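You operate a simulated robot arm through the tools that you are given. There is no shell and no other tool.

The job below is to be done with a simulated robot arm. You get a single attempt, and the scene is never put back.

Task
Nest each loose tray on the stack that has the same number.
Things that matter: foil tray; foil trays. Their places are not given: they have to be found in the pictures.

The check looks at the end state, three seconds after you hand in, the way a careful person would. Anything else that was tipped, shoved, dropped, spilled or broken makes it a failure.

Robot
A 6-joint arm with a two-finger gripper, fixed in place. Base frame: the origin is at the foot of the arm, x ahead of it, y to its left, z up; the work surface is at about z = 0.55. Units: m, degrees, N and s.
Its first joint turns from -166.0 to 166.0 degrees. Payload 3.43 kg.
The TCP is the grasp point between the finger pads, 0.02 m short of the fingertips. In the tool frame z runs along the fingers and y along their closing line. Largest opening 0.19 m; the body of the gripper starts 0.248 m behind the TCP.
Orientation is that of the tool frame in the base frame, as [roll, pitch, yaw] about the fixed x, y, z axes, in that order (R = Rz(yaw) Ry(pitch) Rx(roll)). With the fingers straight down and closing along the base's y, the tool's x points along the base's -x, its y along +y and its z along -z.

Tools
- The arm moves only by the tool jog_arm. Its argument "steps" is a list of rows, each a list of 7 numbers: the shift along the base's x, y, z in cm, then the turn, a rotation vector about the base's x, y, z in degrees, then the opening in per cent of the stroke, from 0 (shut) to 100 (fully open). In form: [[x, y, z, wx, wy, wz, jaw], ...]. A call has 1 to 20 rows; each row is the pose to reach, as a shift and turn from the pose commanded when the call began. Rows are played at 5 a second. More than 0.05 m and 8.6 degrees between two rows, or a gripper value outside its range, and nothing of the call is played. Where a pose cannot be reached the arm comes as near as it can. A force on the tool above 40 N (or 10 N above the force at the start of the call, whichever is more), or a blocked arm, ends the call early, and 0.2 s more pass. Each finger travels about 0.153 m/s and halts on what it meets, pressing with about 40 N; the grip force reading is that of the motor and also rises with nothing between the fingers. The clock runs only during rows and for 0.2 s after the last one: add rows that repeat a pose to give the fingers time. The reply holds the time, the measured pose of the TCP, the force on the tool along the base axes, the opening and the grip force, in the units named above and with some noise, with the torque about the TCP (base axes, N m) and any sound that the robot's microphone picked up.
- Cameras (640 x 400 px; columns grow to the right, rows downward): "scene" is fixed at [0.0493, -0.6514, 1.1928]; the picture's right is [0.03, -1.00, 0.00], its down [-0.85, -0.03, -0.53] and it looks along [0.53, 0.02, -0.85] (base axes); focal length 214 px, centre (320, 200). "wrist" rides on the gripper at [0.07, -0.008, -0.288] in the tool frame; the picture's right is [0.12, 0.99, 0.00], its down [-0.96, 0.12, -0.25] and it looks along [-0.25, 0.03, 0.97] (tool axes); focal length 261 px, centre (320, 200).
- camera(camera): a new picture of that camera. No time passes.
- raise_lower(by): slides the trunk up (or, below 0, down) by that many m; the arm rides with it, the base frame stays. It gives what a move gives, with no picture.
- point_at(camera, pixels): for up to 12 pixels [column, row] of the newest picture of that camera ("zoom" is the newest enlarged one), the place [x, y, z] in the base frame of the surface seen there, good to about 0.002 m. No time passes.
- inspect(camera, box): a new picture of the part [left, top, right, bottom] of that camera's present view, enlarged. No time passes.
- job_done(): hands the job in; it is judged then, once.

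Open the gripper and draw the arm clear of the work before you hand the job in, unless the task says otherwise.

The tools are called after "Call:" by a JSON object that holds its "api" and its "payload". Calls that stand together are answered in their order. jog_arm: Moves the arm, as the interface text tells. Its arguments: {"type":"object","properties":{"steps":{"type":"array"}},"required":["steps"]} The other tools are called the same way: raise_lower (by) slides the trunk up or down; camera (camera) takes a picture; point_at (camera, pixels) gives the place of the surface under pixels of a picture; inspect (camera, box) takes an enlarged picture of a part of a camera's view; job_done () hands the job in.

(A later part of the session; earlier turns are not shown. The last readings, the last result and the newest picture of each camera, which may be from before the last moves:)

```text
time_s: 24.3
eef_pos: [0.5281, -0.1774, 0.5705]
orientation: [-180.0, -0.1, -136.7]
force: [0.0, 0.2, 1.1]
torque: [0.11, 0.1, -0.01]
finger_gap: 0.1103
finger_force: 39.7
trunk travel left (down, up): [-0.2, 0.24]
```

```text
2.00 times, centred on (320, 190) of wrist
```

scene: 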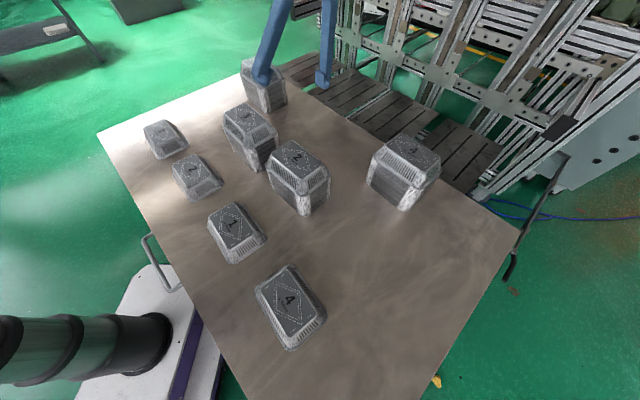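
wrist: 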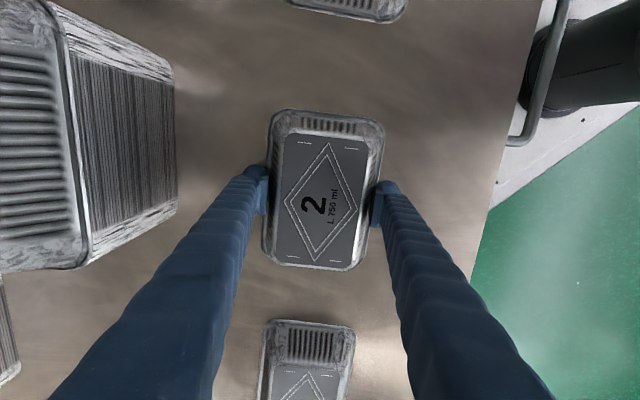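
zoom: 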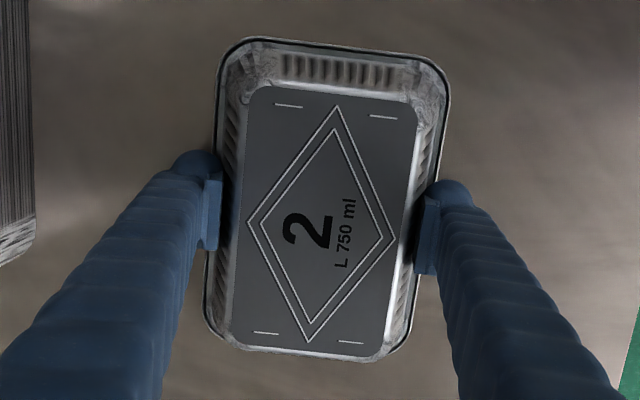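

Solid grip at a gap of 0.110 m with 39.7 N on the walls just above the flange. I'll lift gently 2 cm and check it holds.

Call:
{"api": "jog_arm", "payload": {"steps": [[0, 0, 0.3, 0, 0, 0, 54], [0, 0, 0.8, 0, 0, 0, 54], [0, 0, 1.4, 0, 0, 0, 54], [0, 0, 2, 0, 0, 0, 54], [0, 0, 2, 0, 0, 0, 54], [0, 0, 2, 0, 0, 0, 54]]}}

Call:
{"api": "inspect", "payload": {"camera": "scene", "box": [150, 120, 250, 200]}}

Call:
{"api": "inspect", "payload": {"camera": "wrist", "box": [220, 90, 420, 290]}}

```text
time_s: 25.7
eef_pos: [0.529, -0.1785, 0.5904]
orientation: [-179.9, 0.0, -136.7]
force: [0.0, 0.3, -0.4]
torque: [-0.02, 0.02, 0.0]
finger_gap: 0.11
finger_force: 39.7
trunk travel left (down, up): [-0.2, 0.24]
```

```text
5.00 times, centred on (200, 160) of scene
```

zoom: 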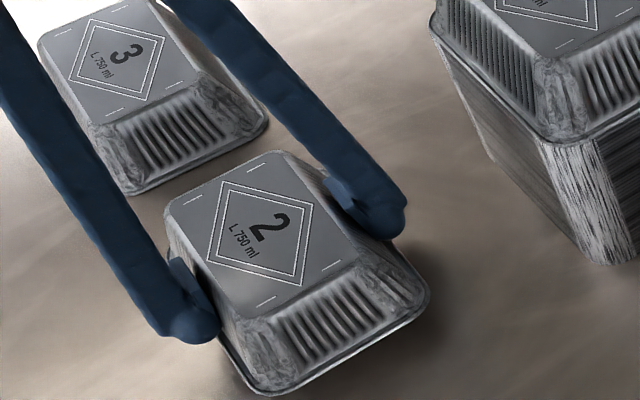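

```text
2.00 times, centred on (320, 190) of wrist
```

zoom: 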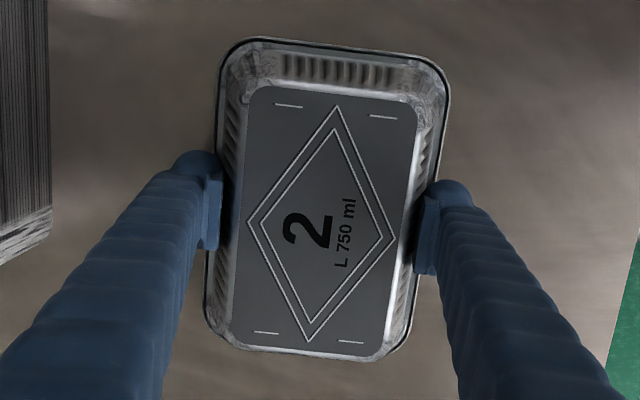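

The tray is lifted rigidly with no slip (same place in the wrist image). I'll measure its pose in the hand from the dash and diamond marks.

Call:
{"api": "point_at", "payload": {"camera": "zoom", "pixels": [[289, 105], [383, 116], [351, 342], [266, 332], [337, 105], [394, 238], [309, 341], [247, 222]]}}

```text
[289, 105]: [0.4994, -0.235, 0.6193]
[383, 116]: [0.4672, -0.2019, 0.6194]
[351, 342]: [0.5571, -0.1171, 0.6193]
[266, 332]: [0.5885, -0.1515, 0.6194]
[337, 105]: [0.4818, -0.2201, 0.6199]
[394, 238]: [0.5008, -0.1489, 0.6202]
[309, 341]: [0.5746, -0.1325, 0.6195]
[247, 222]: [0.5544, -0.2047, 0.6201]
```

The tray sits centered on the TCP, long axis 43.3°, level. I'll raise it to z≈0.83 and move to a viewing spot at (0.629, -0.43), from where the wrist camera can see stack 2 beside the held tray.

Call:
{"api": "jog_arm", "payload": {"steps": [[0, 0, 3, 0, 0, 0, 54], [0, 0, 7, 0, 0, 0, 54], [0, 0, 11, 0, 0, 0, 54], [0, 0, 15, 0, 0, 0, 54], [0, 0, 19, 0, 0, 0, 54], [0.5, -1.5, 22.5, 0, 0, 0, 54], [1.5, -4.5, 24, 0, 0, 0, 54], [3, -8, 24, 0, 0, 0, 54], [4.5, -11.5, 24, 0, 0, 0, 54], [6, -15, 24, 0, 0, 0, 54], [7.5, -18.5, 24, 0, 0, 0, 54], [9, -22, 24, 0, 0, 0, 54], [10.1, -25.3, 24, 0, 0, 0, 54], [10.1, -25.3, 24, 0, 0, 0, 54], [10.1, -25.3, 24, 0, 0, 0, 54]]}}

Call:
{"api": "camera", "payload": {"camera": "wrist"}}

Call:
{"api": "camera", "payload": {"camera": "scene"}}

```text
time_s: 28.9
eef_pos: [0.6326, -0.4304, 0.8317]
orientation: [-179.9, 0.0, -136.8]
force: [-0.7, 0.5, -0.1]
torque: [-0.05, -0.01, 0.01]
finger_gap: 0.1091
finger_force: 40.1
trunk travel left (down, up): [-0.2, 0.24]
```

```text
taken
```

wrist: 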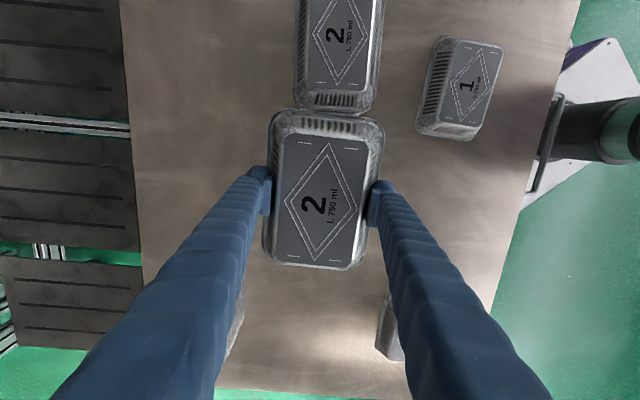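

```text
taken
```

scene: 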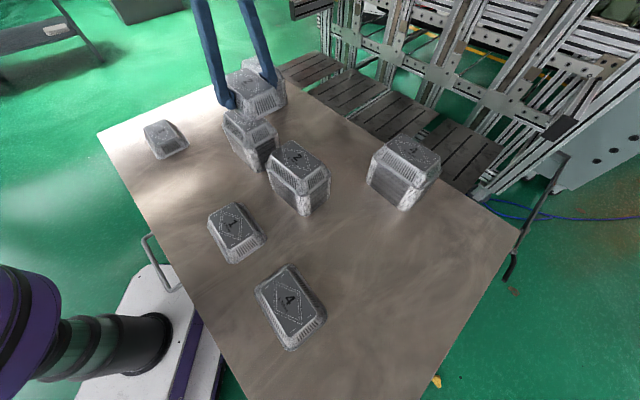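

The wrist view shows stack 2 just above the held tray (px 340,45). I'll zoom in and measure its marks, then the held tray's in the same picture.

Call:
{"api": "inspect", "payload": {"camera": "wrist", "box": [265, 0, 415, 115]}}

Call:
{"api": "inspect", "payload": {"camera": "wrist", "box": [240, 100, 400, 280]}}

```text
3.48 times, centred on (340, 58) of wrist
```

zoom: 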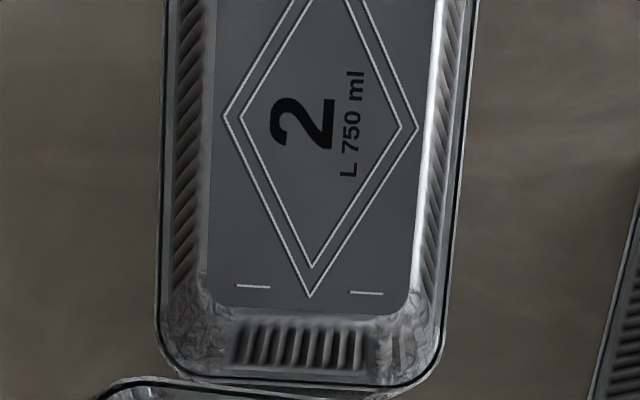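

```text
2.22 times, centred on (320, 190) of wrist
```

zoom: 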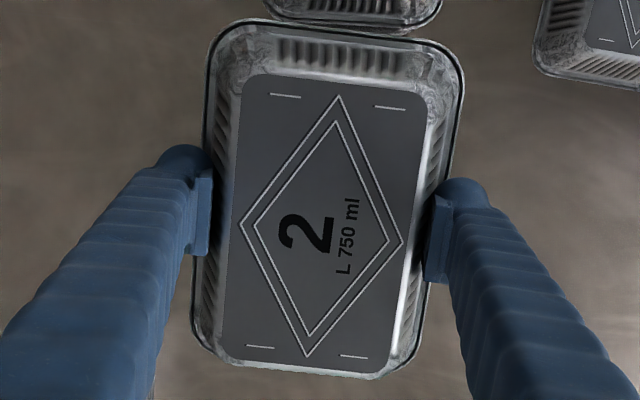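

Stack 2's far marks are cut off at the top of the frame. I'll raise 10 cm so the whole stack top fits above the held tray.

Call:
{"api": "jog_arm", "payload": {"steps": [[0, 0, 4, 0, 0, 0, 54], [0, 0, 8, 0, 0, 0, 54], [0, 0, 10, 0, 0, 0, 54], [0, 0, 10, 0, 0, 0, 54]]}}

Call:
{"api": "camera", "payload": {"camera": "wrist"}}

Call:
{"api": "inspect", "payload": {"camera": "wrist", "box": [270, 0, 410, 115]}}

```text
time_s: 29.9
eef_pos: [0.6338, -0.4306, 0.9337]
orientation: [-180.0, -0.1, -136.6]
force: [0.6, -0.3, -0.2]
torque: [0.0, 0.0, -0.01]
finger_gap: 0.1089
finger_force: 39.5
trunk travel left (down, up): [-0.2, 0.24]
```

```text
taken
```

wrist: 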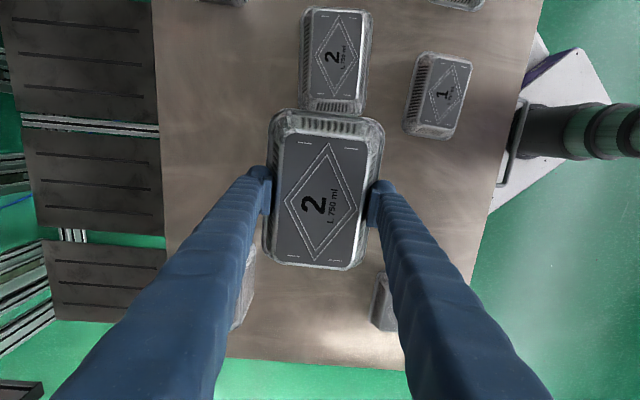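

```text
3.48 times, centred on (340, 58) of wrist
```

zoom: 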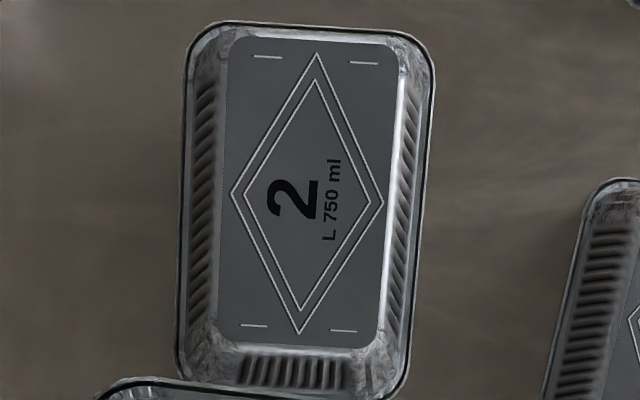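

Now the full stack 2 top is visible. I'll read its marks, then the held tray's marks from the same spot.

Call:
{"api": "point_at", "payload": {"camera": "zoom", "pixels": [[268, 57], [364, 63], [344, 331], [254, 325], [317, 55], [384, 203], [300, 333], [230, 192]]}}

Call:
{"api": "inspect", "payload": {"camera": "wrist", "box": [240, 100, 400, 280]}}

Call:
{"api": "point_at", "payload": {"camera": "zoom", "pixels": [[285, 96], [390, 107], [354, 356], [260, 347], [339, 97], [403, 241], [307, 356], [239, 226]]}}

```text
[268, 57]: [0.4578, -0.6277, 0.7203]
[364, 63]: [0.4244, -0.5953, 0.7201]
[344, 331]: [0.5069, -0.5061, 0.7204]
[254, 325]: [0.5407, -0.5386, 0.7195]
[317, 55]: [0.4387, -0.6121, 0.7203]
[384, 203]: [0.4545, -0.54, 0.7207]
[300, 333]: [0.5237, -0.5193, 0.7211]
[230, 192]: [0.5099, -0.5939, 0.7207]
```

```text
2.22 times, centred on (320, 190) of wrist
```

zoom: 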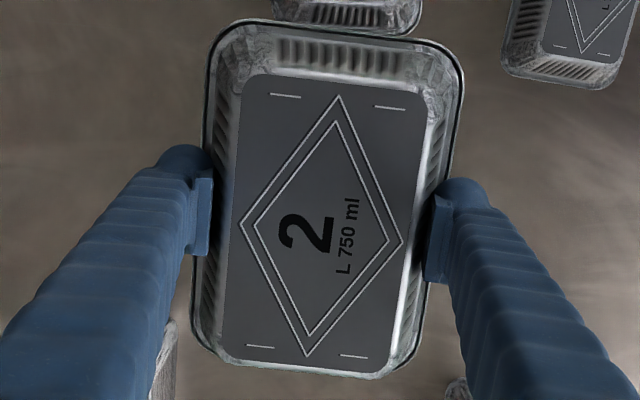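

```text
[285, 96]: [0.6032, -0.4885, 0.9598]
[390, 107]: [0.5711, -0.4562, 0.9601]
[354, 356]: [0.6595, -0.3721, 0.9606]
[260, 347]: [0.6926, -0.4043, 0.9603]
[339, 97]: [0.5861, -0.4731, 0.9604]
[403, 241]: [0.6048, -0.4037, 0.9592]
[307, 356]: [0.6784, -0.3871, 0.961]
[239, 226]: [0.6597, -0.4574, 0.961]
```

Stack 2 is at (0.4826, -0.567), 47.2°, top 0.720; the held tray is at (0.632, -0.430), 43.3°, top 0.960. I'll move by (-14.95, -13.65) cm with +3.9° yaw, hovering with the rim ~3 cm above the stack top.

Call:
{"api": "jog_arm", "payload": {"steps": [[-3, -2.7, -1, 0, 0, 1, 54], [-6, -5.5, -2, 0, 0, 2, 54], [-9, -8.2, -3, 0, 0, 3, 54], [-12, -10.9, -4, 0, 0, 3.9, 54], [-14.95, -13.65, -6, 0, 0, 3.9, 54], [-14.95, -13.65, -9.5, 0, 0, 3.9, 54], [-14.95, -13.65, -13, 0, 0, 3.9, 54], [-14.95, -13.65, -16, 0, 0, 3.9, 54], [-14.95, -13.65, -16, 0, 0, 3.9, 54], [-14.95, -13.65, -16, 0, 0, 3.9, 54]]}}

Call:
{"api": "inspect", "payload": {"camera": "scene", "box": [250, 110, 350, 220]}}

Call:
{"api": "camera", "payload": {"camera": "wrist"}}

```text
time_s: 32.1
eef_pos: [0.4793, -0.5647, 0.7693]
orientation: [-179.8, -0.1, -132.9]
force: [0.1, 0.5, -0.6]
torque: [-0.03, -0.01, 0.01]
finger_gap: 0.1087
finger_force: 39.9
trunk travel left (down, up): [-0.2, 0.24]
```

```text
3.64 times, centred on (300, 165) of scene
```

zoom: 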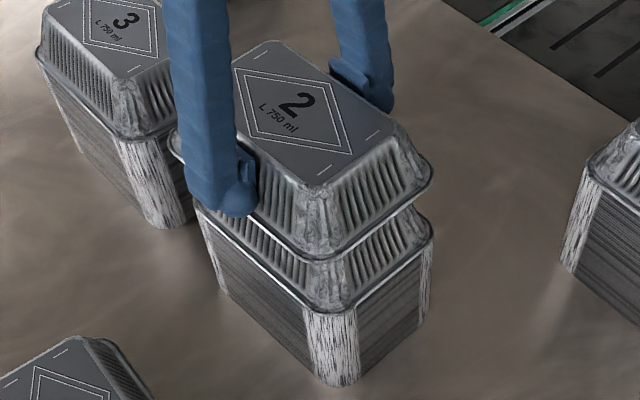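

```text
taken
```

wrist: 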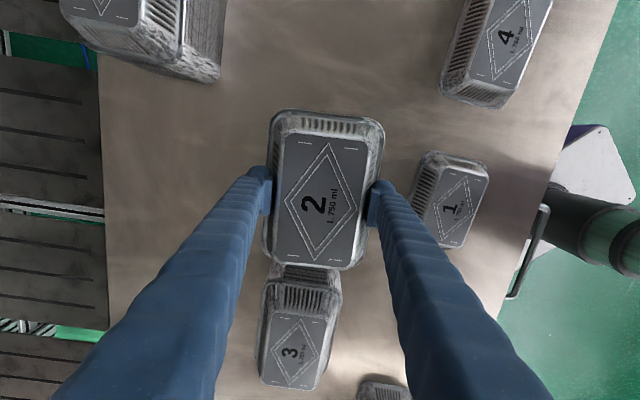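

The reading (0.4793, -0.5647) is a few mm off the intended (0.4826, -0.567). I'll measure the held tray directly in both cameras before correcting.

Call:
{"api": "inspect", "payload": {"camera": "wrist", "box": [240, 100, 400, 280]}}

Call:
{"api": "point_at", "payload": {"camera": "zoom", "pixels": [[285, 96], [390, 107], [354, 356], [260, 347], [339, 97], [403, 241], [307, 356], [239, 226]]}}

Call:
{"api": "inspect", "payload": {"camera": "scene", "box": [270, 110, 380, 200]}}

```text
2.22 times, centred on (320, 190) of wrist
```

zoom: 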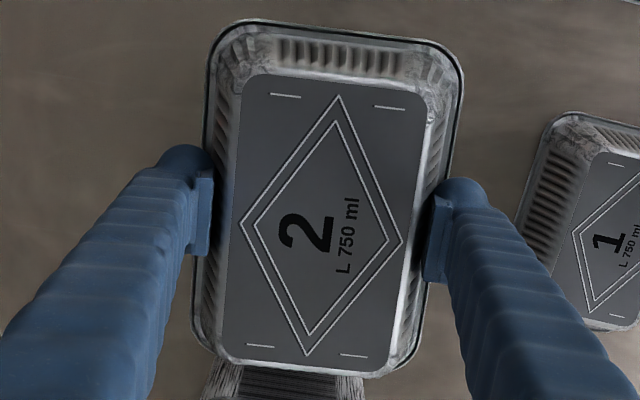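

```text
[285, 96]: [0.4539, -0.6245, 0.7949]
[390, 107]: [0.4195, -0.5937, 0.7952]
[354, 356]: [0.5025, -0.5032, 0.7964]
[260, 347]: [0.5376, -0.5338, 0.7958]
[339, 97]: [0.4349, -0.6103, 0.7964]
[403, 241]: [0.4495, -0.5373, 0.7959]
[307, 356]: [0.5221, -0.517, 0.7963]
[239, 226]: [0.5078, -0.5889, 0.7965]
```

```text
4.44 times, centred on (325, 155) of scene
```

zoom: 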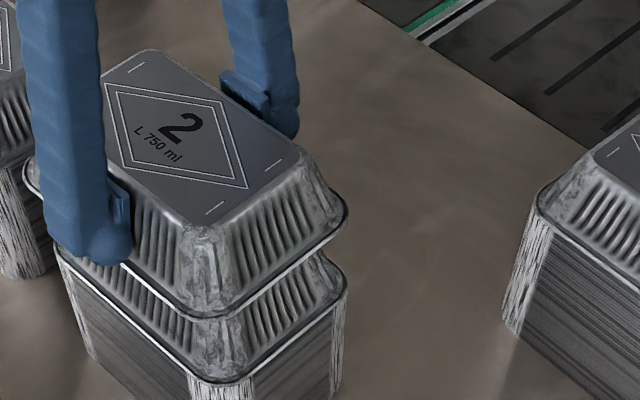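

The wrist view puts the held tray at (0.4785, -0.5636), 47.4°, so a (+3.6, -3.0) mm correction is due. I'll cross-check with the scene camera on the same tray.

Call:
{"api": "point_at", "payload": {"camera": "zoom", "pixels": [[105, 83], [223, 104], [248, 188], [138, 165], [137, 66], [273, 166], [214, 208]]}}

```text
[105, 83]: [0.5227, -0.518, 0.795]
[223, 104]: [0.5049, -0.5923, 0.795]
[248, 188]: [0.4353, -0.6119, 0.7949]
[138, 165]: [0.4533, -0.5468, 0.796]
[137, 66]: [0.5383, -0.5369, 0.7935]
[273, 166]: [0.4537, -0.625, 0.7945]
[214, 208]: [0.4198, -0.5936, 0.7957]
```

Both cameras agree: shift about (+4.2, -2.8) mm. I'll apply it and descend 5.5 cm (about 17 mm above the nested height), then recheck.

Call:
{"api": "jog_arm", "payload": {"steps": [[0.42, -0.28, 0, 0, 0, -0.1, 54], [0.42, -0.28, -1.5, 0, 0, -0.1, 54], [0.42, -0.28, -3, 0, 0, -0.1, 54], [0.42, -0.28, -4.5, 0, 0, -0.1, 54], [0.42, -0.28, -5.5, 0, 0, -0.1, 54], [0.42, -0.28, -5.5, 0, 0, -0.1, 54], [0.42, -0.28, -5.5, 0, 0, -0.1, 54]]}}

Call:
{"api": "inspect", "payload": {"camera": "scene", "box": [260, 120, 350, 220]}}

Call:
{"api": "inspect", "payload": {"camera": "wrist", "box": [240, 100, 400, 280]}}

Call:
{"api": "point_at", "payload": {"camera": "zoom", "pixels": [[285, 96], [390, 107], [354, 356], [260, 347], [339, 97], [403, 241], [307, 356], [239, 226]]}}

```text
time_s: 33.7
eef_pos: [0.4847, -0.5706, 0.7167]
orientation: [-179.9, 0.1, -132.9]
force: [0.0, -0.3, 0.6]
torque: [0.0, -0.01, -0.04]
finger_gap: 0.108
finger_force: 40.0
trunk travel left (down, up): [-0.2, 0.24]
```

```text
4.00 times, centred on (305, 170) of scene
```

zoom: 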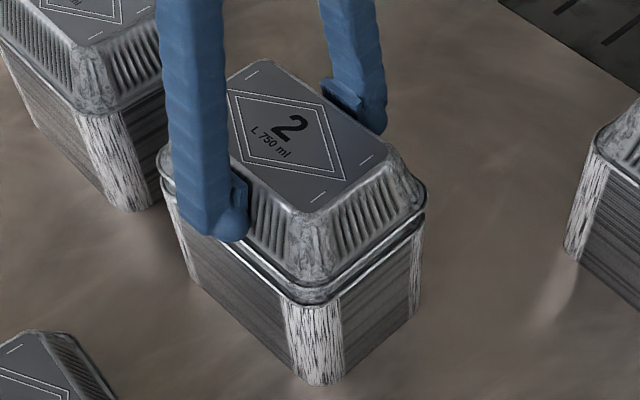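

```text
2.22 times, centred on (320, 190) of wrist
```

zoom: 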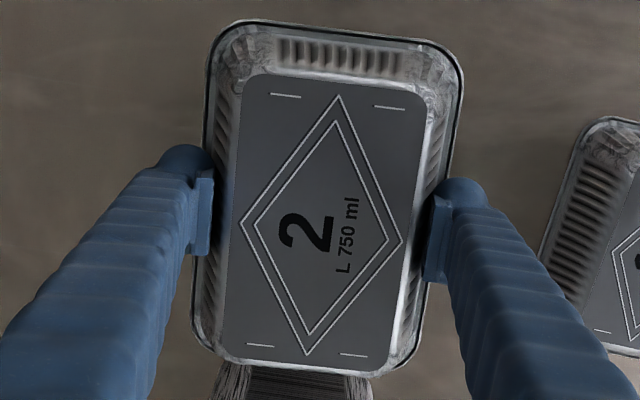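

```text
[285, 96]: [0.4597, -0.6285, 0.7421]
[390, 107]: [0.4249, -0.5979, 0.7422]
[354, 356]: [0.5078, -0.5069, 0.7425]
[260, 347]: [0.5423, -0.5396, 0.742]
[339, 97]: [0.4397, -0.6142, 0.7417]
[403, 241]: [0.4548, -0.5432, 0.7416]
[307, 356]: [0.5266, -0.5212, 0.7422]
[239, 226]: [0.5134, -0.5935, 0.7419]
```

The tray is now at (0.4837, -0.5681), top 0.742, aligned with the stack rim in the scene view. I'll apply a (-1.0, +1.5) mm trim and go down another 1.3 cm, leaving ~6 mm to drop.

Call:
{"api": "jog_arm", "payload": {"steps": [[-0.1, 0.15, 0, 0, 0, 0, 54], [-0.1, 0.15, -0.5, 0, 0, 0, 54], [-0.1, 0.15, -1.0, 0, 0, 0, 54], [-0.1, 0.15, -1.3, 0, 0, 0, 54], [-0.1, 0.15, -1.3, 0, 0, 0, 54]]}}

Call:
{"api": "inspect", "payload": {"camera": "scene", "box": [260, 120, 350, 220]}}

Call:
{"api": "inspect", "payload": {"camera": "wrist", "box": [240, 100, 400, 280]}}

Call:
{"api": "point_at", "payload": {"camera": "zoom", "pixels": [[285, 96], [390, 107], [354, 356], [260, 347], [339, 97], [403, 241], [307, 356], [239, 226]]}}

```text
time_s: 34.9
eef_pos: [0.4833, -0.5676, 0.7022]
orientation: [-180.0, 0.1, -132.9]
force: [-0.3, 0.5, -0.5]
torque: [-0.02, 0.01, 0.0]
finger_gap: 0.1078
finger_force: 39.9
trunk travel left (down, up): [-0.2, 0.24]
```

```text
4.00 times, centred on (305, 170) of scene
```

zoom: 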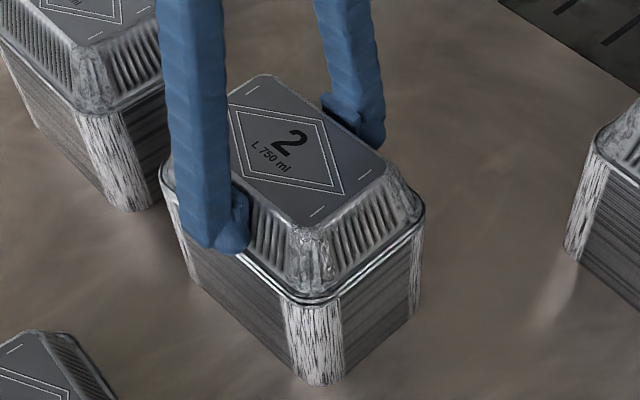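

```text
2.22 times, centred on (320, 190) of wrist
```

zoom: 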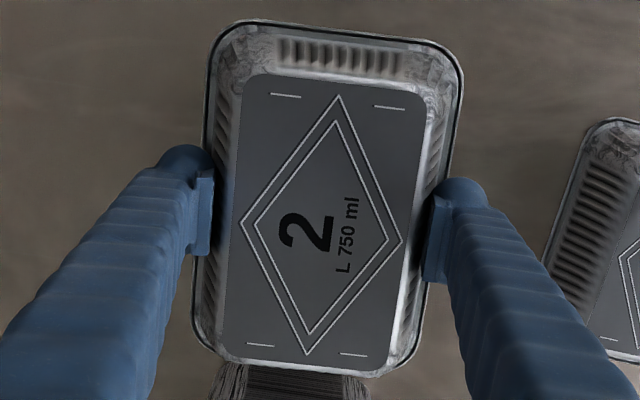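

```text
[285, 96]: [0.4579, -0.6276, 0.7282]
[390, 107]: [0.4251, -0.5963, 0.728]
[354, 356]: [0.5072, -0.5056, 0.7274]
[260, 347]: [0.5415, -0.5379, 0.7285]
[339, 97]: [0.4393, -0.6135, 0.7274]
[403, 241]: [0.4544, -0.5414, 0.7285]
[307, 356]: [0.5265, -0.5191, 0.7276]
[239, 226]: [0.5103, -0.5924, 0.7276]
```

Centered at (0.4829, -0.5667), top 0.728, about 5 mm above nested. I'll lower 3 mm more and release.

Call:
{"api": "jog_arm", "payload": {"steps": [[0, 0, -0.15, 0, 0, 0, 54], [0, 0, -0.3, 0, 0, 0, 54], [0, 0, -0.3, 0, 0, 0, 58], [0, 0, -0.3, 0, 0, 0, 64], [0, 0, -0.3, 0, 0, 0, 74], [0, 0, -0.3, 0, 0, 0, 84], [0, 0, -0.3, 0, 0, 0, 84]]}}

Call:
{"api": "inspect", "payload": {"camera": "scene", "box": [260, 120, 350, 220]}}

Call:
{"api": "inspect", "payload": {"camera": "wrist", "box": [240, 100, 400, 280]}}

```text
time_s: 36.5
eef_pos: [0.4832, -0.5687, 0.7011]
orientation: [-179.8, 0.0, -132.9]
force: [-1.0, 0.3, -0.4]
torque: [0.0, -0.03, 0.04]
finger_gap: 0.1599
finger_force: 0.1
trunk travel left (down, up): [-0.2, 0.24]
```

```text
4.00 times, centred on (305, 170) of scene
```

zoom: 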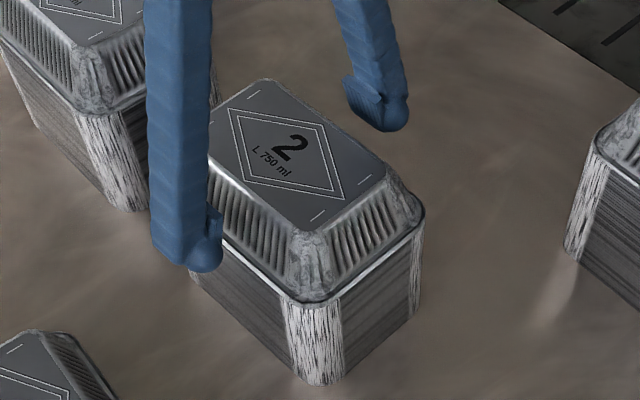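

```text
2.22 times, centred on (320, 190) of wrist
```

zoom: 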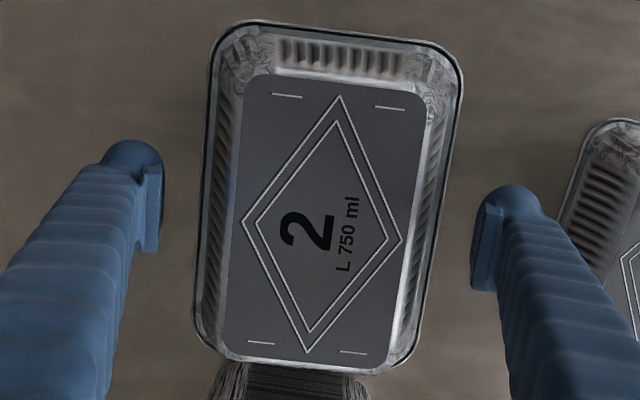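

Released: the tray dropped flush onto stack 2. I'll check its final pose before lifting away.

Call:
{"api": "point_at", "payload": {"camera": "zoom", "pixels": [[286, 95], [389, 107], [354, 352], [261, 342], [339, 97], [402, 240], [308, 352], [241, 222]]}}

Call:
{"api": "jog_arm", "payload": {"steps": [[0, 0, 2, 0, 0, 0, 84], [0, 0, 5, 0, 0, 0, 90], [0, 0, 9, 0, 0, 0, 100], [0, 0, 13, 0, 0, 0, 100], [0, 0, 13, 0, 0, 0, 100]]}}

Call:
{"api": "inspect", "payload": {"camera": "scene", "box": [260, 120, 350, 220]}}

```text
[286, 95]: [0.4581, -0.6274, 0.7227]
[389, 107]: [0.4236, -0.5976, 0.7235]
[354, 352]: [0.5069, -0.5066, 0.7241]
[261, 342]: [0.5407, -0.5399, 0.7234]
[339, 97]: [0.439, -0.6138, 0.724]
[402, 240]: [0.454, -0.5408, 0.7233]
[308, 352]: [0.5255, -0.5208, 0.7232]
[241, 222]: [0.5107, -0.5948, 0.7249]
```

```text
time_s: 37.7
eef_pos: [0.4865, -0.5679, 0.8325]
orientation: [-179.8, -0.1, -133.0]
force: [0.8, 0.4, 0.0]
torque: [-0.11, -0.03, -0.01]
finger_gap: 0.19
finger_force: 0.1
trunk travel left (down, up): [-0.2, 0.24]
```

```text
4.00 times, centred on (305, 170) of scene
```

zoom: 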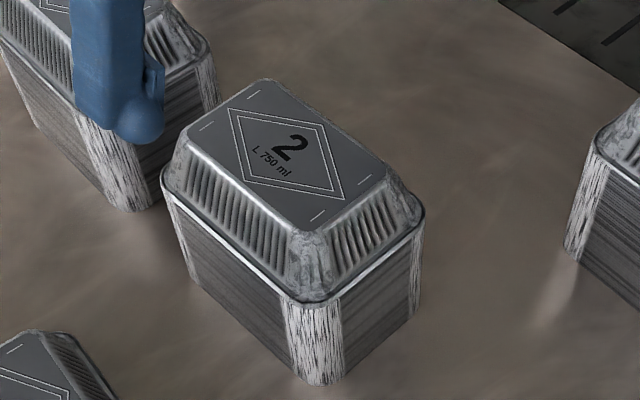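

Tray 2 is nested level (top 0.7236, +3 mm pitch) and stack 2 hasn't moved. Next I'll hover empty over stack 3 to measure it with the wrist camera.

Call:
{"api": "jog_arm", "payload": {"steps": [[2.5, 2.7, 1, 0, 0, -0.5, 100], [5.1, 5.4, 2, 0, 0, -1, 100], [7.6, 8.1, 2, 0, 0, -1.5, 100], [10.2, 10.8, 2, 0, 0, -2, 100], [12.7, 13.5, 2, 0, 0, -2.5, 100], [15.2, 16.2, 2, 0, 0, -2.5, 100], [17.8, 18.9, 2, 0, 0, -2.5, 100], [17.8, 18.9, 2, 0, 0, -2.5, 100], [17.8, 18.9, 2, 0, 0, -2.5, 100]]}}

Call:
{"api": "camera", "payload": {"camera": "wrist"}}

Call:
{"api": "inspect", "payload": {"camera": "wrist", "box": [240, 90, 400, 250]}}

```text
time_s: 39.7
eef_pos: [0.6605, -0.3792, 0.8504]
orientation: [-179.9, 0.2, -135.4]
force: [-0.1, 0.0, 0.0]
torque: [0.05, -0.05, 0.0]
finger_gap: 0.1898
finger_force: 0.1
trunk travel left (down, up): [-0.2, 0.24]
```

```text
taken
```

wrist: 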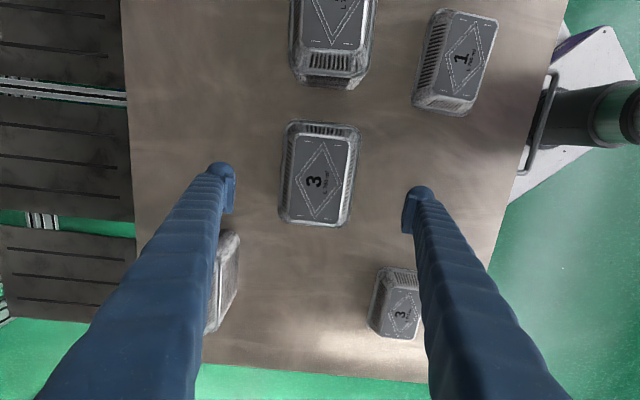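

```text
2.50 times, centred on (320, 170) of wrist
```

zoom: 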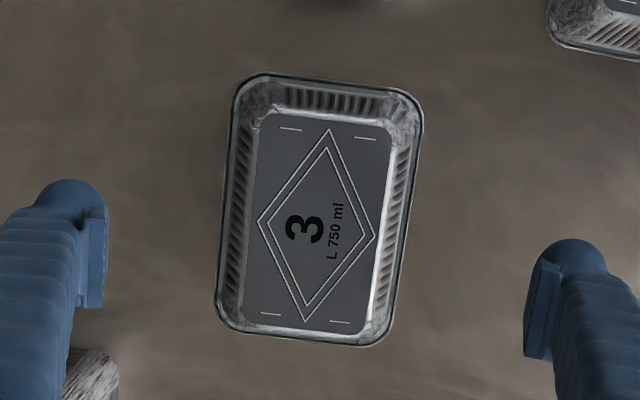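

Stack 3 is centered in view. I'll zoom tighter and read its marks.

Call:
{"api": "inspect", "payload": {"camera": "wrist", "box": [265, 112, 375, 234]}}

```text
3.28 times, centred on (320, 173) of wrist
```

zoom: 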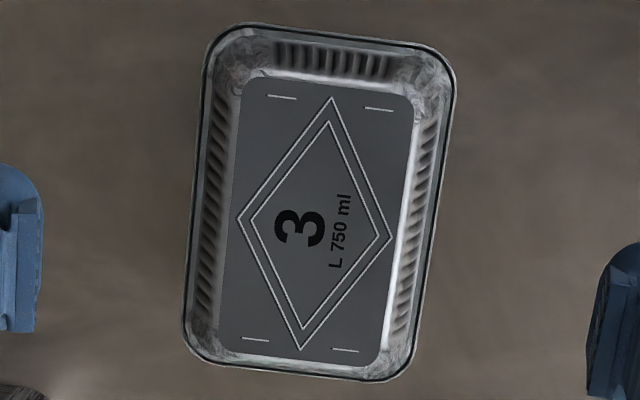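

Call:
{"api": "point_at", "payload": {"camera": "zoom", "pixels": [[281, 98], [379, 109], [345, 350], [255, 339], [333, 98], [392, 238], [300, 349], [237, 219]]}}

```text
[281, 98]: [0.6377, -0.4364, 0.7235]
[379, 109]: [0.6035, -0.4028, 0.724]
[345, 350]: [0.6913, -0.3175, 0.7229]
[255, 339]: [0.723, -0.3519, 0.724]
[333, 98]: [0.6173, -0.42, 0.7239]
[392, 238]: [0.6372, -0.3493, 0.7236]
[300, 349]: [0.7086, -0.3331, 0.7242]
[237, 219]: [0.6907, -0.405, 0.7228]
```

Stack 3 measures (0.6637, -0.377), 44.2°, top 0.7236. Now I'll move to hover over loose tray 3 near (0.721, 0.019).

Call:
{"api": "jog_arm", "payload": {"steps": [[0.6, 4, 0, 0, 0, -0.5, 100], [1.2, 8, 0, 0, 0, -1, 100], [1.8, 12, 0, 0, 0, -1.5, 100], [2.4, 16, 0, 0, 0, -2, 100], [3, 20, -1, 0, 0, -2, 100], [3.6, 24, -3, 0, 0, -2, 100], [4.2, 28, -5, 0, 0, -2, 100], [4.8, 32, -7.5, 0, 0, -2, 100], [5.4, 36, -10, 0, 0, -2, 100], [6.05, 39.8, -12, 0, 0, -2, 100], [6.05, 39.8, -12, 0, 0, -2, 100], [6.05, 39.8, -12, 0, 0, -2, 100]]}}

Call:
{"api": "camera", "payload": {"camera": "wrist"}}

Call:
{"api": "inspect", "payload": {"camera": "wrist", "box": [255, 105, 385, 245]}}

```text
time_s: 42.3
eef_pos: [0.7223, 0.0171, 0.7327]
orientation: [-179.9, 0.0, -137.5]
force: [-0.5, -1.0, 0.0]
torque: [0.04, -0.01, 0.0]
finger_gap: 0.1899
finger_force: 0.1
trunk travel left (down, up): [-0.2, 0.24]
```

```text
taken
```

wrist: 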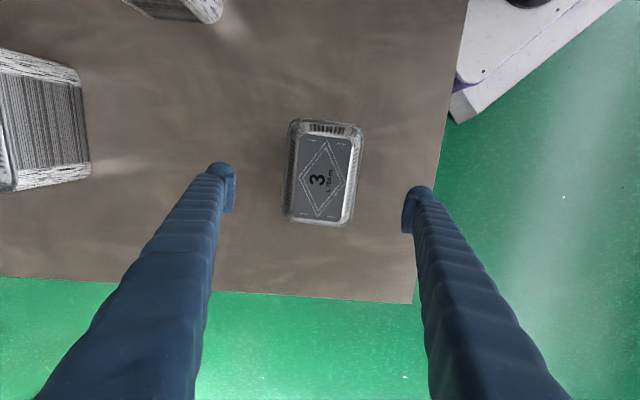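

```text
2.86 times, centred on (320, 175) of wrist
```

zoom: 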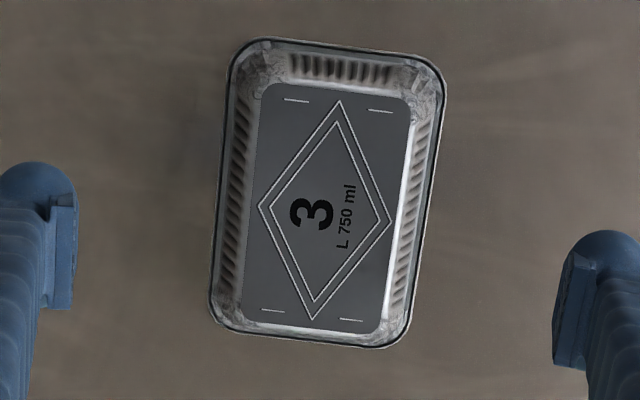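

Call:
{"api": "point_at", "payload": {"camera": "zoom", "pixels": [[296, 100], [380, 111], [352, 321], [272, 311], [340, 101], [392, 222], [313, 319], [258, 206]]}}

```text
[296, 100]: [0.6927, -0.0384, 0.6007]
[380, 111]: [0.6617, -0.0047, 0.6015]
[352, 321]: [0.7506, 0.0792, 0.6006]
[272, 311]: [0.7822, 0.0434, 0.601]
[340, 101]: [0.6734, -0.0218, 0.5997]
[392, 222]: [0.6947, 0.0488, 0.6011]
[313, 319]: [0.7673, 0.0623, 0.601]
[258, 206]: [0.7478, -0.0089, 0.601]
```

Loose tray 3 is at (0.7213, 0.020), 42.5°, matching the tool yaw. I'll shift (-1, +2.9) mm, descend to TCP z≈0.572 and close on the walls as before.

Call:
{"api": "jog_arm", "payload": {"steps": [[-0.1, 0.28, 0, 0, 0, 0, 100], [-0.1, 0.28, -4, 0, 0, 0, 100], [-0.1, 0.28, -8, 0, 0, 0, 100], [-0.1, 0.28, -12, 0, 0, 0, 100], [-0.1, 0.28, -14.5, 0, 0, 0, 100], [-0.1, 0.28, -15.7, 0, 0, 0, 100], [-0.1, 0.28, -15.7, 0, 0, 0, 100]]}}

Call:
{"api": "camera", "payload": {"camera": "wrist"}}

```text
time_s: 43.9
eef_pos: [0.7214, 0.0204, 0.5732]
orientation: [-179.8, 0.0, -137.4]
force: [0.3, -0.7, 0.0]
torque: [-0.02, 0.03, 0.01]
finger_gap: 0.1902
finger_force: 0.0
trunk travel left (down, up): [-0.2, 0.24]
```

```text
taken
```

wrist: 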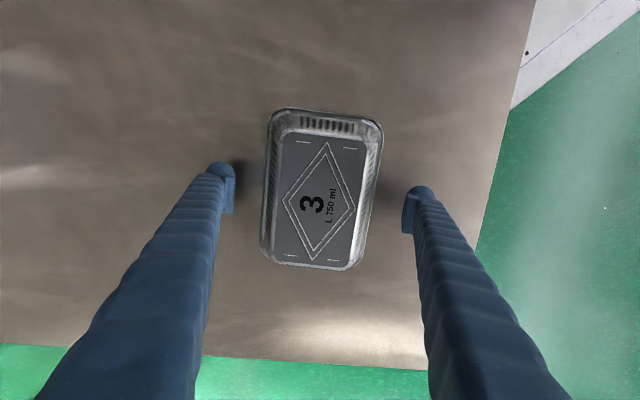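

The fingers straddle tray 3 evenly. I'll lower 2 mm and close.

Call:
{"api": "jog_arm", "payload": {"steps": [[0, 0, -0.1, 0, 0, 0, 100], [0, 0, -0.2, 0, 0, 0, 90], [0, 0, -0.2, 0, 0, 0, 80], [0, 0, -0.2, 0, 0, 0, 72], [0, 0, -0.2, 0, 0, 0, 66], [0, 0, -0.2, 0, 0, 0, 62], [0, 0, -0.2, 0, 0, 0, 58], [0, 0, -0.2, 0, 0, 0, 54], [0, 0, -0.2, 0, 0, 0, 54], [0, 0, -0.2, 0, 0, 0, 54]]}}

Call:
{"api": "inspect", "payload": {"camera": "wrist", "box": [240, 100, 400, 280]}}

```text
time_s: 46.1
eef_pos: [0.7218, 0.0213, 0.5715]
orientation: [-180.0, 0.0, -137.4]
force: [-0.4, 0.5, 0.7]
torque: [0.05, 0.08, -0.01]
finger_gap: 0.1104
finger_force: 40.1
trunk travel left (down, up): [-0.2, 0.24]
```

```text
2.22 times, centred on (320, 190) of wrist
```

zoom: 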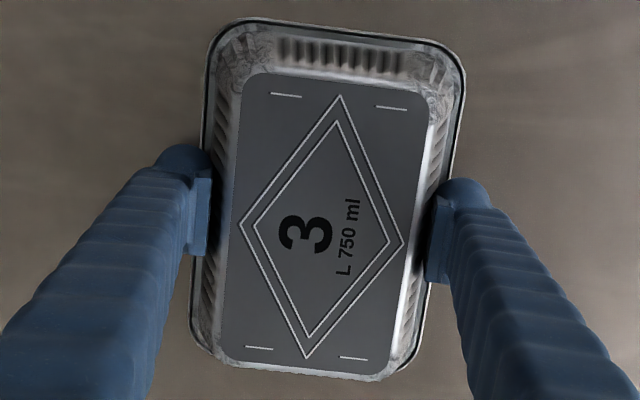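

Good grip (0.1104 m, 40 N). I'll lift and carry straight to a hover above stack 3.

Call:
{"api": "jog_arm", "payload": {"steps": [[0, 0, 1, 0, 0, 0, 54], [0, 0, 4.5, 0, 0, 0, 54], [0, 0, 9, 0, 0, 0, 54], [0, 0, 13.5, 0, 0, 0, 54], [0, 0, 18, 0, 0, 0, 54], [-0.1, -1, 22, 0, 0, 0, 54], [-0.5, -3.7, 23.5, 0, 0, 0.2, 54], [-1.2, -8, 23.5, 0, 0, 0.5, 54], [-1.8, -12.5, 23.5, 0, 0, 0.8, 54], [-2.5, -17, 23.5, 0, 0, 1.1, 54], [-3.1, -21.5, 23.5, 0, 0, 1.4, 54], [-3.8, -26, 23.5, 0, 0, 1.7, 54], [-4.4, -30.5, 23.5, 0, 0, 1.7, 54], [-5.1, -35, 23.5, 0, 0, 1.7, 54], [-5.5, -38, 23, 0, 0, 1.7, 54], [-5.76, -39.7, 22, 0, 0, 1.7, 54], [-5.76, -39.7, 21, 0, 0, 1.7, 54], [-5.76, -39.7, 21, 0, 0, 1.7, 54]]}}

Call:
{"api": "inspect", "payload": {"camera": "wrist", "box": [240, 100, 400, 280]}}

Call:
{"api": "point_at", "payload": {"camera": "zoom", "pixels": [[286, 95], [391, 107], [354, 357], [260, 347], [340, 97], [404, 241], [307, 357], [239, 226]]}}

Call:
{"api": "inspect", "payload": {"camera": "scene", "box": [200, 70, 300, 180]}}

```text
time_s: 49.9
eef_pos: [0.6622, -0.3742, 0.7796]
orientation: [-180.0, 0.0, -135.7]
force: [0.0, -0.6, -1.0]
torque: [0.01, -0.04, 0.01]
finger_gap: 0.1094
finger_force: 39.7
trunk travel left (down, up): [-0.2, 0.24]
```

```text
2.22 times, centred on (320, 190) of wrist
```

zoom: 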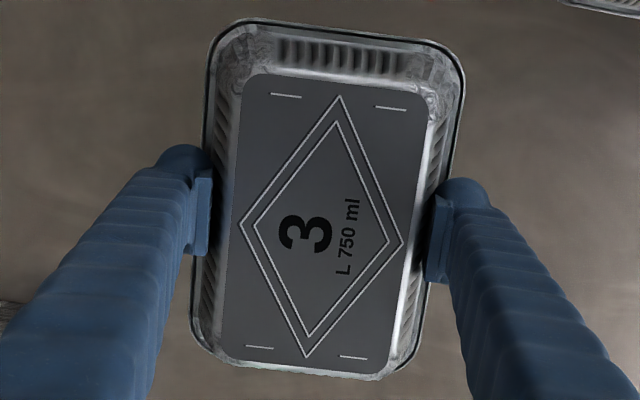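

```text
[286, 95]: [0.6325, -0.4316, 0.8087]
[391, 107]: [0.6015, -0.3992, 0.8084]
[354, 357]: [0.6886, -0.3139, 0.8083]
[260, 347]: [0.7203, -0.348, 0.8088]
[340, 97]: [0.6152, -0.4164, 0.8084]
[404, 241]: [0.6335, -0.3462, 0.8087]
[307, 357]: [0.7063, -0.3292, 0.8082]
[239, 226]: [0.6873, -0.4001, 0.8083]
```

```text
3.64 times, centred on (250, 125) of scene
```

zoom: 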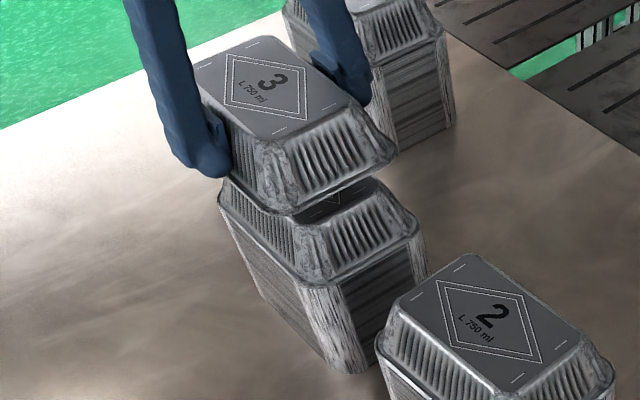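

Held tray 3 is at (0.6607, -0.3731), top 0.8085, 44.1°. Correcting (+3.0, -3.9) mm and descending 6.6 cm to ~15 mm above the nested height.

Call:
{"api": "jog_arm", "payload": {"steps": [[0.3, -0.39, 0, 0, 0, 0, 54], [0.3, -0.39, -2, 0, 0, 0, 54], [0.3, -0.39, -4, 0, 0, 0, 54], [0.3, -0.39, -5.6, 0, 0, 0, 54], [0.3, -0.39, -6.6, 0, 0, 0, 54], [0.3, -0.39, -6.6, 0, 0, 0, 54]]}}

Call:
{"api": "inspect", "payload": {"camera": "wrist", "box": [240, 100, 400, 280]}}

Call:
{"api": "point_at", "payload": {"camera": "zoom", "pixels": [[286, 95], [391, 107], [354, 357], [260, 347], [340, 97], [404, 241], [307, 357], [239, 226]]}}

Call:
{"api": "inspect", "payload": {"camera": "scene", "box": [205, 85, 295, 185]}}

```text
time_s: 51.3
eef_pos: [0.6679, -0.3789, 0.7144]
orientation: [-179.9, 0.1, -135.7]
force: [0.7, 0.6, -0.6]
torque: [0.02, -0.01, 0.0]
finger_gap: 0.1093
finger_force: 40.2
trunk travel left (down, up): [-0.2, 0.24]
```

```text
2.22 times, centred on (320, 190) of wrist
```

zoom: 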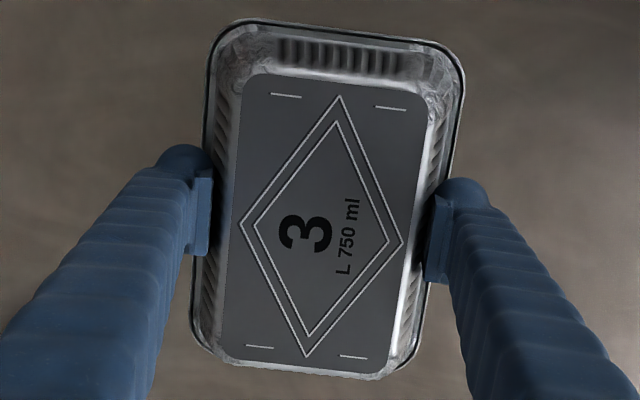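

```text
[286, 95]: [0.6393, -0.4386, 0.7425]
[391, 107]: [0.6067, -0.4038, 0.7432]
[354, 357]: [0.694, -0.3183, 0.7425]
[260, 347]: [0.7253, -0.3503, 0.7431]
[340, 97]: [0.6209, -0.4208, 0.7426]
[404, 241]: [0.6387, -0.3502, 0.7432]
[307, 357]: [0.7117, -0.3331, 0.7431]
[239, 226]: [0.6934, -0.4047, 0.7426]
```

```text
4.00 times, centred on (250, 135) of scene
```

zoom: 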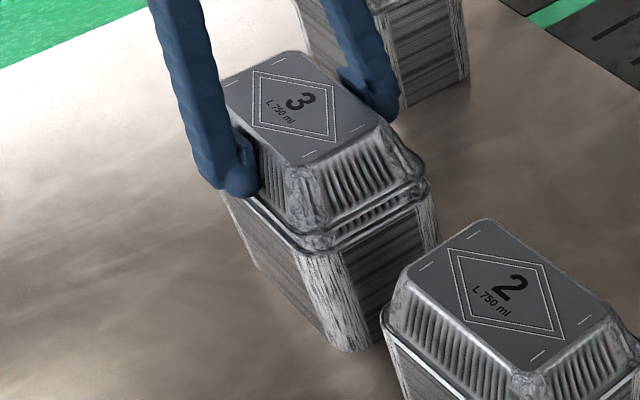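

Now at (0.6662, -0.3775), top 0.7428, so it overshot in x. Trimming (-2.5, +0.5) mm and lowering 1.1 cm more.

Call:
{"api": "jog_arm", "payload": {"steps": [[-0.25, 0.05, 0, 0, 0, 0, 54], [-0.25, 0.05, -0.5, 0, 0, 0, 54], [-0.25, 0.05, -1.1, 0, 0, 0, 54], [-0.25, 0.05, -1.1, 0, 0, 0, 54]]}}

Call:
{"api": "inspect", "payload": {"camera": "wrist", "box": [240, 100, 400, 280]}}

Call:
{"api": "point_at", "payload": {"camera": "zoom", "pixels": [[286, 95], [391, 107], [354, 357], [260, 347], [340, 97], [404, 241], [307, 357], [239, 226]]}}

Call:
{"api": "inspect", "payload": {"camera": "scene", "box": [205, 85, 295, 185]}}

```text
time_s: 52.3
eef_pos: [0.6648, -0.3808, 0.7035]
orientation: [-179.9, -0.1, -135.7]
force: [0.9, 1.1, 0.0]
torque: [0.02, 0.01, 0.02]
finger_gap: 0.109
finger_force: 40.1
trunk travel left (down, up): [-0.2, 0.24]
```

```text
2.22 times, centred on (320, 190) of wrist
```

zoom: 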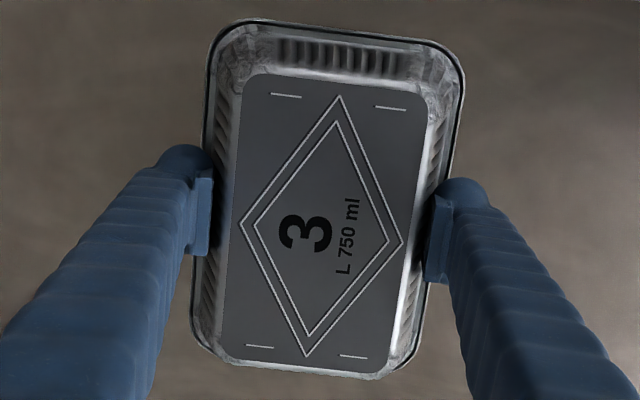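

```text
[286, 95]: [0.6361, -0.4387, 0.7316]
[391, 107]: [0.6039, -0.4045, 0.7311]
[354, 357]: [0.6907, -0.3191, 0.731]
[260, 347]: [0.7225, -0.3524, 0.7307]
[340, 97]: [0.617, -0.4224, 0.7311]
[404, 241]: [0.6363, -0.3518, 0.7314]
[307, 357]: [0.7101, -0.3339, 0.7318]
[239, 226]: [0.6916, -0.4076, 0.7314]
```

```text
4.00 times, centred on (250, 135) of scene
```

zoom: 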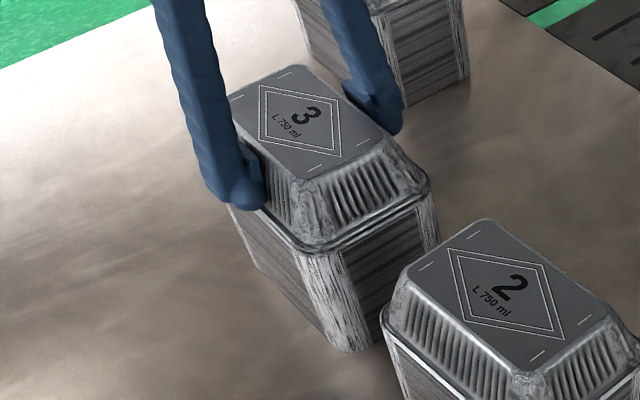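

At (0.6635, -0.3788), ~4.6 mm above nested. Trimming +1.5 mm in y, lowering 2.5 mm and releasing.

Call:
{"api": "jog_arm", "payload": {"steps": [[0, 0.15, 0, 0, 0, 0, 54], [0, 0.15, -0.25, 0, 0, 0, 54], [0, 0.15, -0.25, 0, 0, 0, 58], [0, 0.15, -0.25, 0, 0, 0, 64], [0, 0.15, -0.25, 0, 0, 0, 74], [0, 0.15, -0.25, 0, 0, 0, 84], [0, 0.15, -0.25, 0, 0, 0, 84]]}}

Call:
{"api": "inspect", "payload": {"camera": "wrist", "box": [240, 100, 400, 280]}}

Call:
{"api": "point_at", "payload": {"camera": "zoom", "pixels": [[286, 95], [391, 107], [354, 355], [260, 345], [340, 97], [404, 241], [307, 355], [239, 224]]}}

Call:
{"api": "inspect", "payload": {"camera": "scene", "box": [205, 85, 295, 185]}}

```text
time_s: 53.9
eef_pos: [0.6653, -0.378, 0.7015]
orientation: [-179.9, 0.1, -135.7]
force: [-0.6, 0.5, 0.6]
torque: [-0.02, -0.02, 0.01]
finger_gap: 0.1598
finger_force: 0.0
trunk travel left (down, up): [-0.2, 0.24]
```

```text
2.22 times, centred on (320, 190) of wrist
```

zoom: 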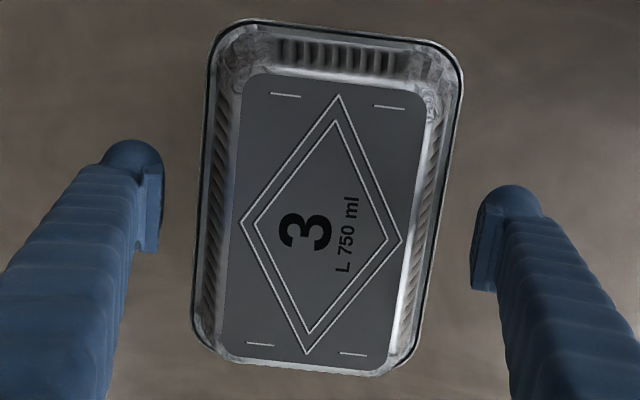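

```text
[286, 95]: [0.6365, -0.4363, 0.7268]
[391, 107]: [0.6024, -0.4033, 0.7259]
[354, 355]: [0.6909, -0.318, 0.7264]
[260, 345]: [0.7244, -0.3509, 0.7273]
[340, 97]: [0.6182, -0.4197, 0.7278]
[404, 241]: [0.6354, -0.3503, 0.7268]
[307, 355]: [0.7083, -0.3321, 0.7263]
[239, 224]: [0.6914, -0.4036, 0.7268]
```

```text
4.00 times, centred on (250, 135) of scene
```

zoom: 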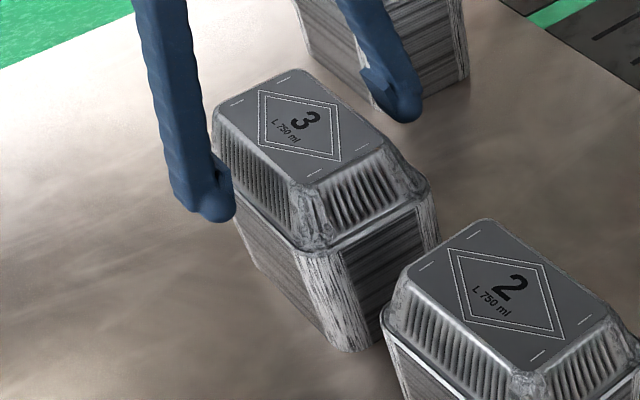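

Tray 3 is nested level at (0.6636, -0.377), top 0.7267. Next I'll rise and move to (0.906, -0.318, 0.85), safely inside the vertical reach, to measure stack 1 with the wrist camera.

Call:
{"api": "jog_arm", "payload": {"steps": [[0, 0, 2, 0, 0, 0, 84], [0, 0, 6, 0, 0, 0, 90], [0, 0, 10, 0, 0, 0, 100], [0, 0, 14, 0, 0, 0, 100], [3.5, 0.8, 15, 0, 0, 0, 100], [7.5, 1.8, 15, 0, 0, 0, 100], [11.5, 2.8, 15, 0, 0, 0, 100], [15.5, 3.8, 15, 0, 0, 0, 100], [19.5, 4.8, 15, 0, 0, 0, 100], [24, 6, 15, 0, 0, 0, 100], [24, 6, 15, 0, 0, 0, 100], [24, 6, 15, 0, 0, 0, 100]]}}

Call:
{"api": "camera", "payload": {"camera": "wrist"}}

Call:
{"api": "camera", "payload": {"camera": "scene"}}

```text
time_s: 56.5
eef_pos: [0.9043, -0.3174, 0.8533]
orientation: [-180.0, -0.1, -135.7]
force: [-0.7, 0.2, 0.4]
torque: [0.02, -0.06, 0.0]
finger_gap: 0.19
finger_force: 0.0
trunk travel left (down, up): [-0.2, 0.24]
```

```text
taken
```

wrist: 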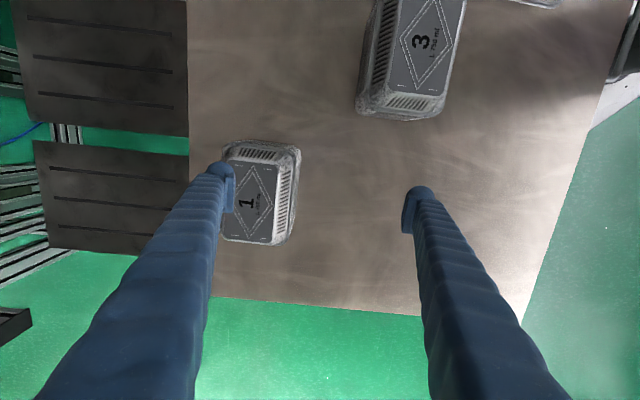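

```text
taken
```

scene: 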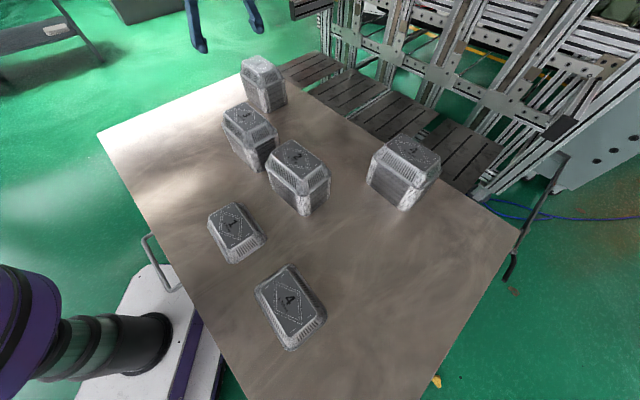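

Stack 1 is visible at (262,190), partly behind the left finger. I'll zoom to see which marks are readable.

Call:
{"api": "inspect", "payload": {"camera": "wrist", "box": [205, 130, 315, 255]}}

```text
3.20 times, centred on (260, 192) of wrist
```

zoom: 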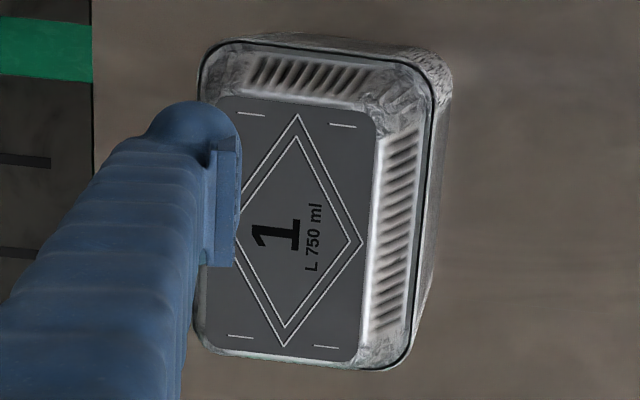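

All four dashes are visible: (251,114), (342,125), (326,347), (240,336). Reading them.

Call:
{"api": "point_at", "payload": {"camera": "zoom", "pixels": [[251, 114], [342, 125], [326, 347], [240, 336], [297, 115], [362, 241], [285, 346], [260, 160], [320, 300]]}}

```text
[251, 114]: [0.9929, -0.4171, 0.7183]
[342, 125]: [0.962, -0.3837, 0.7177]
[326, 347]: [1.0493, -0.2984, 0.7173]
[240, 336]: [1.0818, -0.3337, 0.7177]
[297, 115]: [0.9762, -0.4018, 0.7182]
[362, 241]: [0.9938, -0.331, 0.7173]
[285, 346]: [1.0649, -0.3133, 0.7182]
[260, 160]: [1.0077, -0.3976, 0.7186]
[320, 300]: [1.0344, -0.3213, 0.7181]
```

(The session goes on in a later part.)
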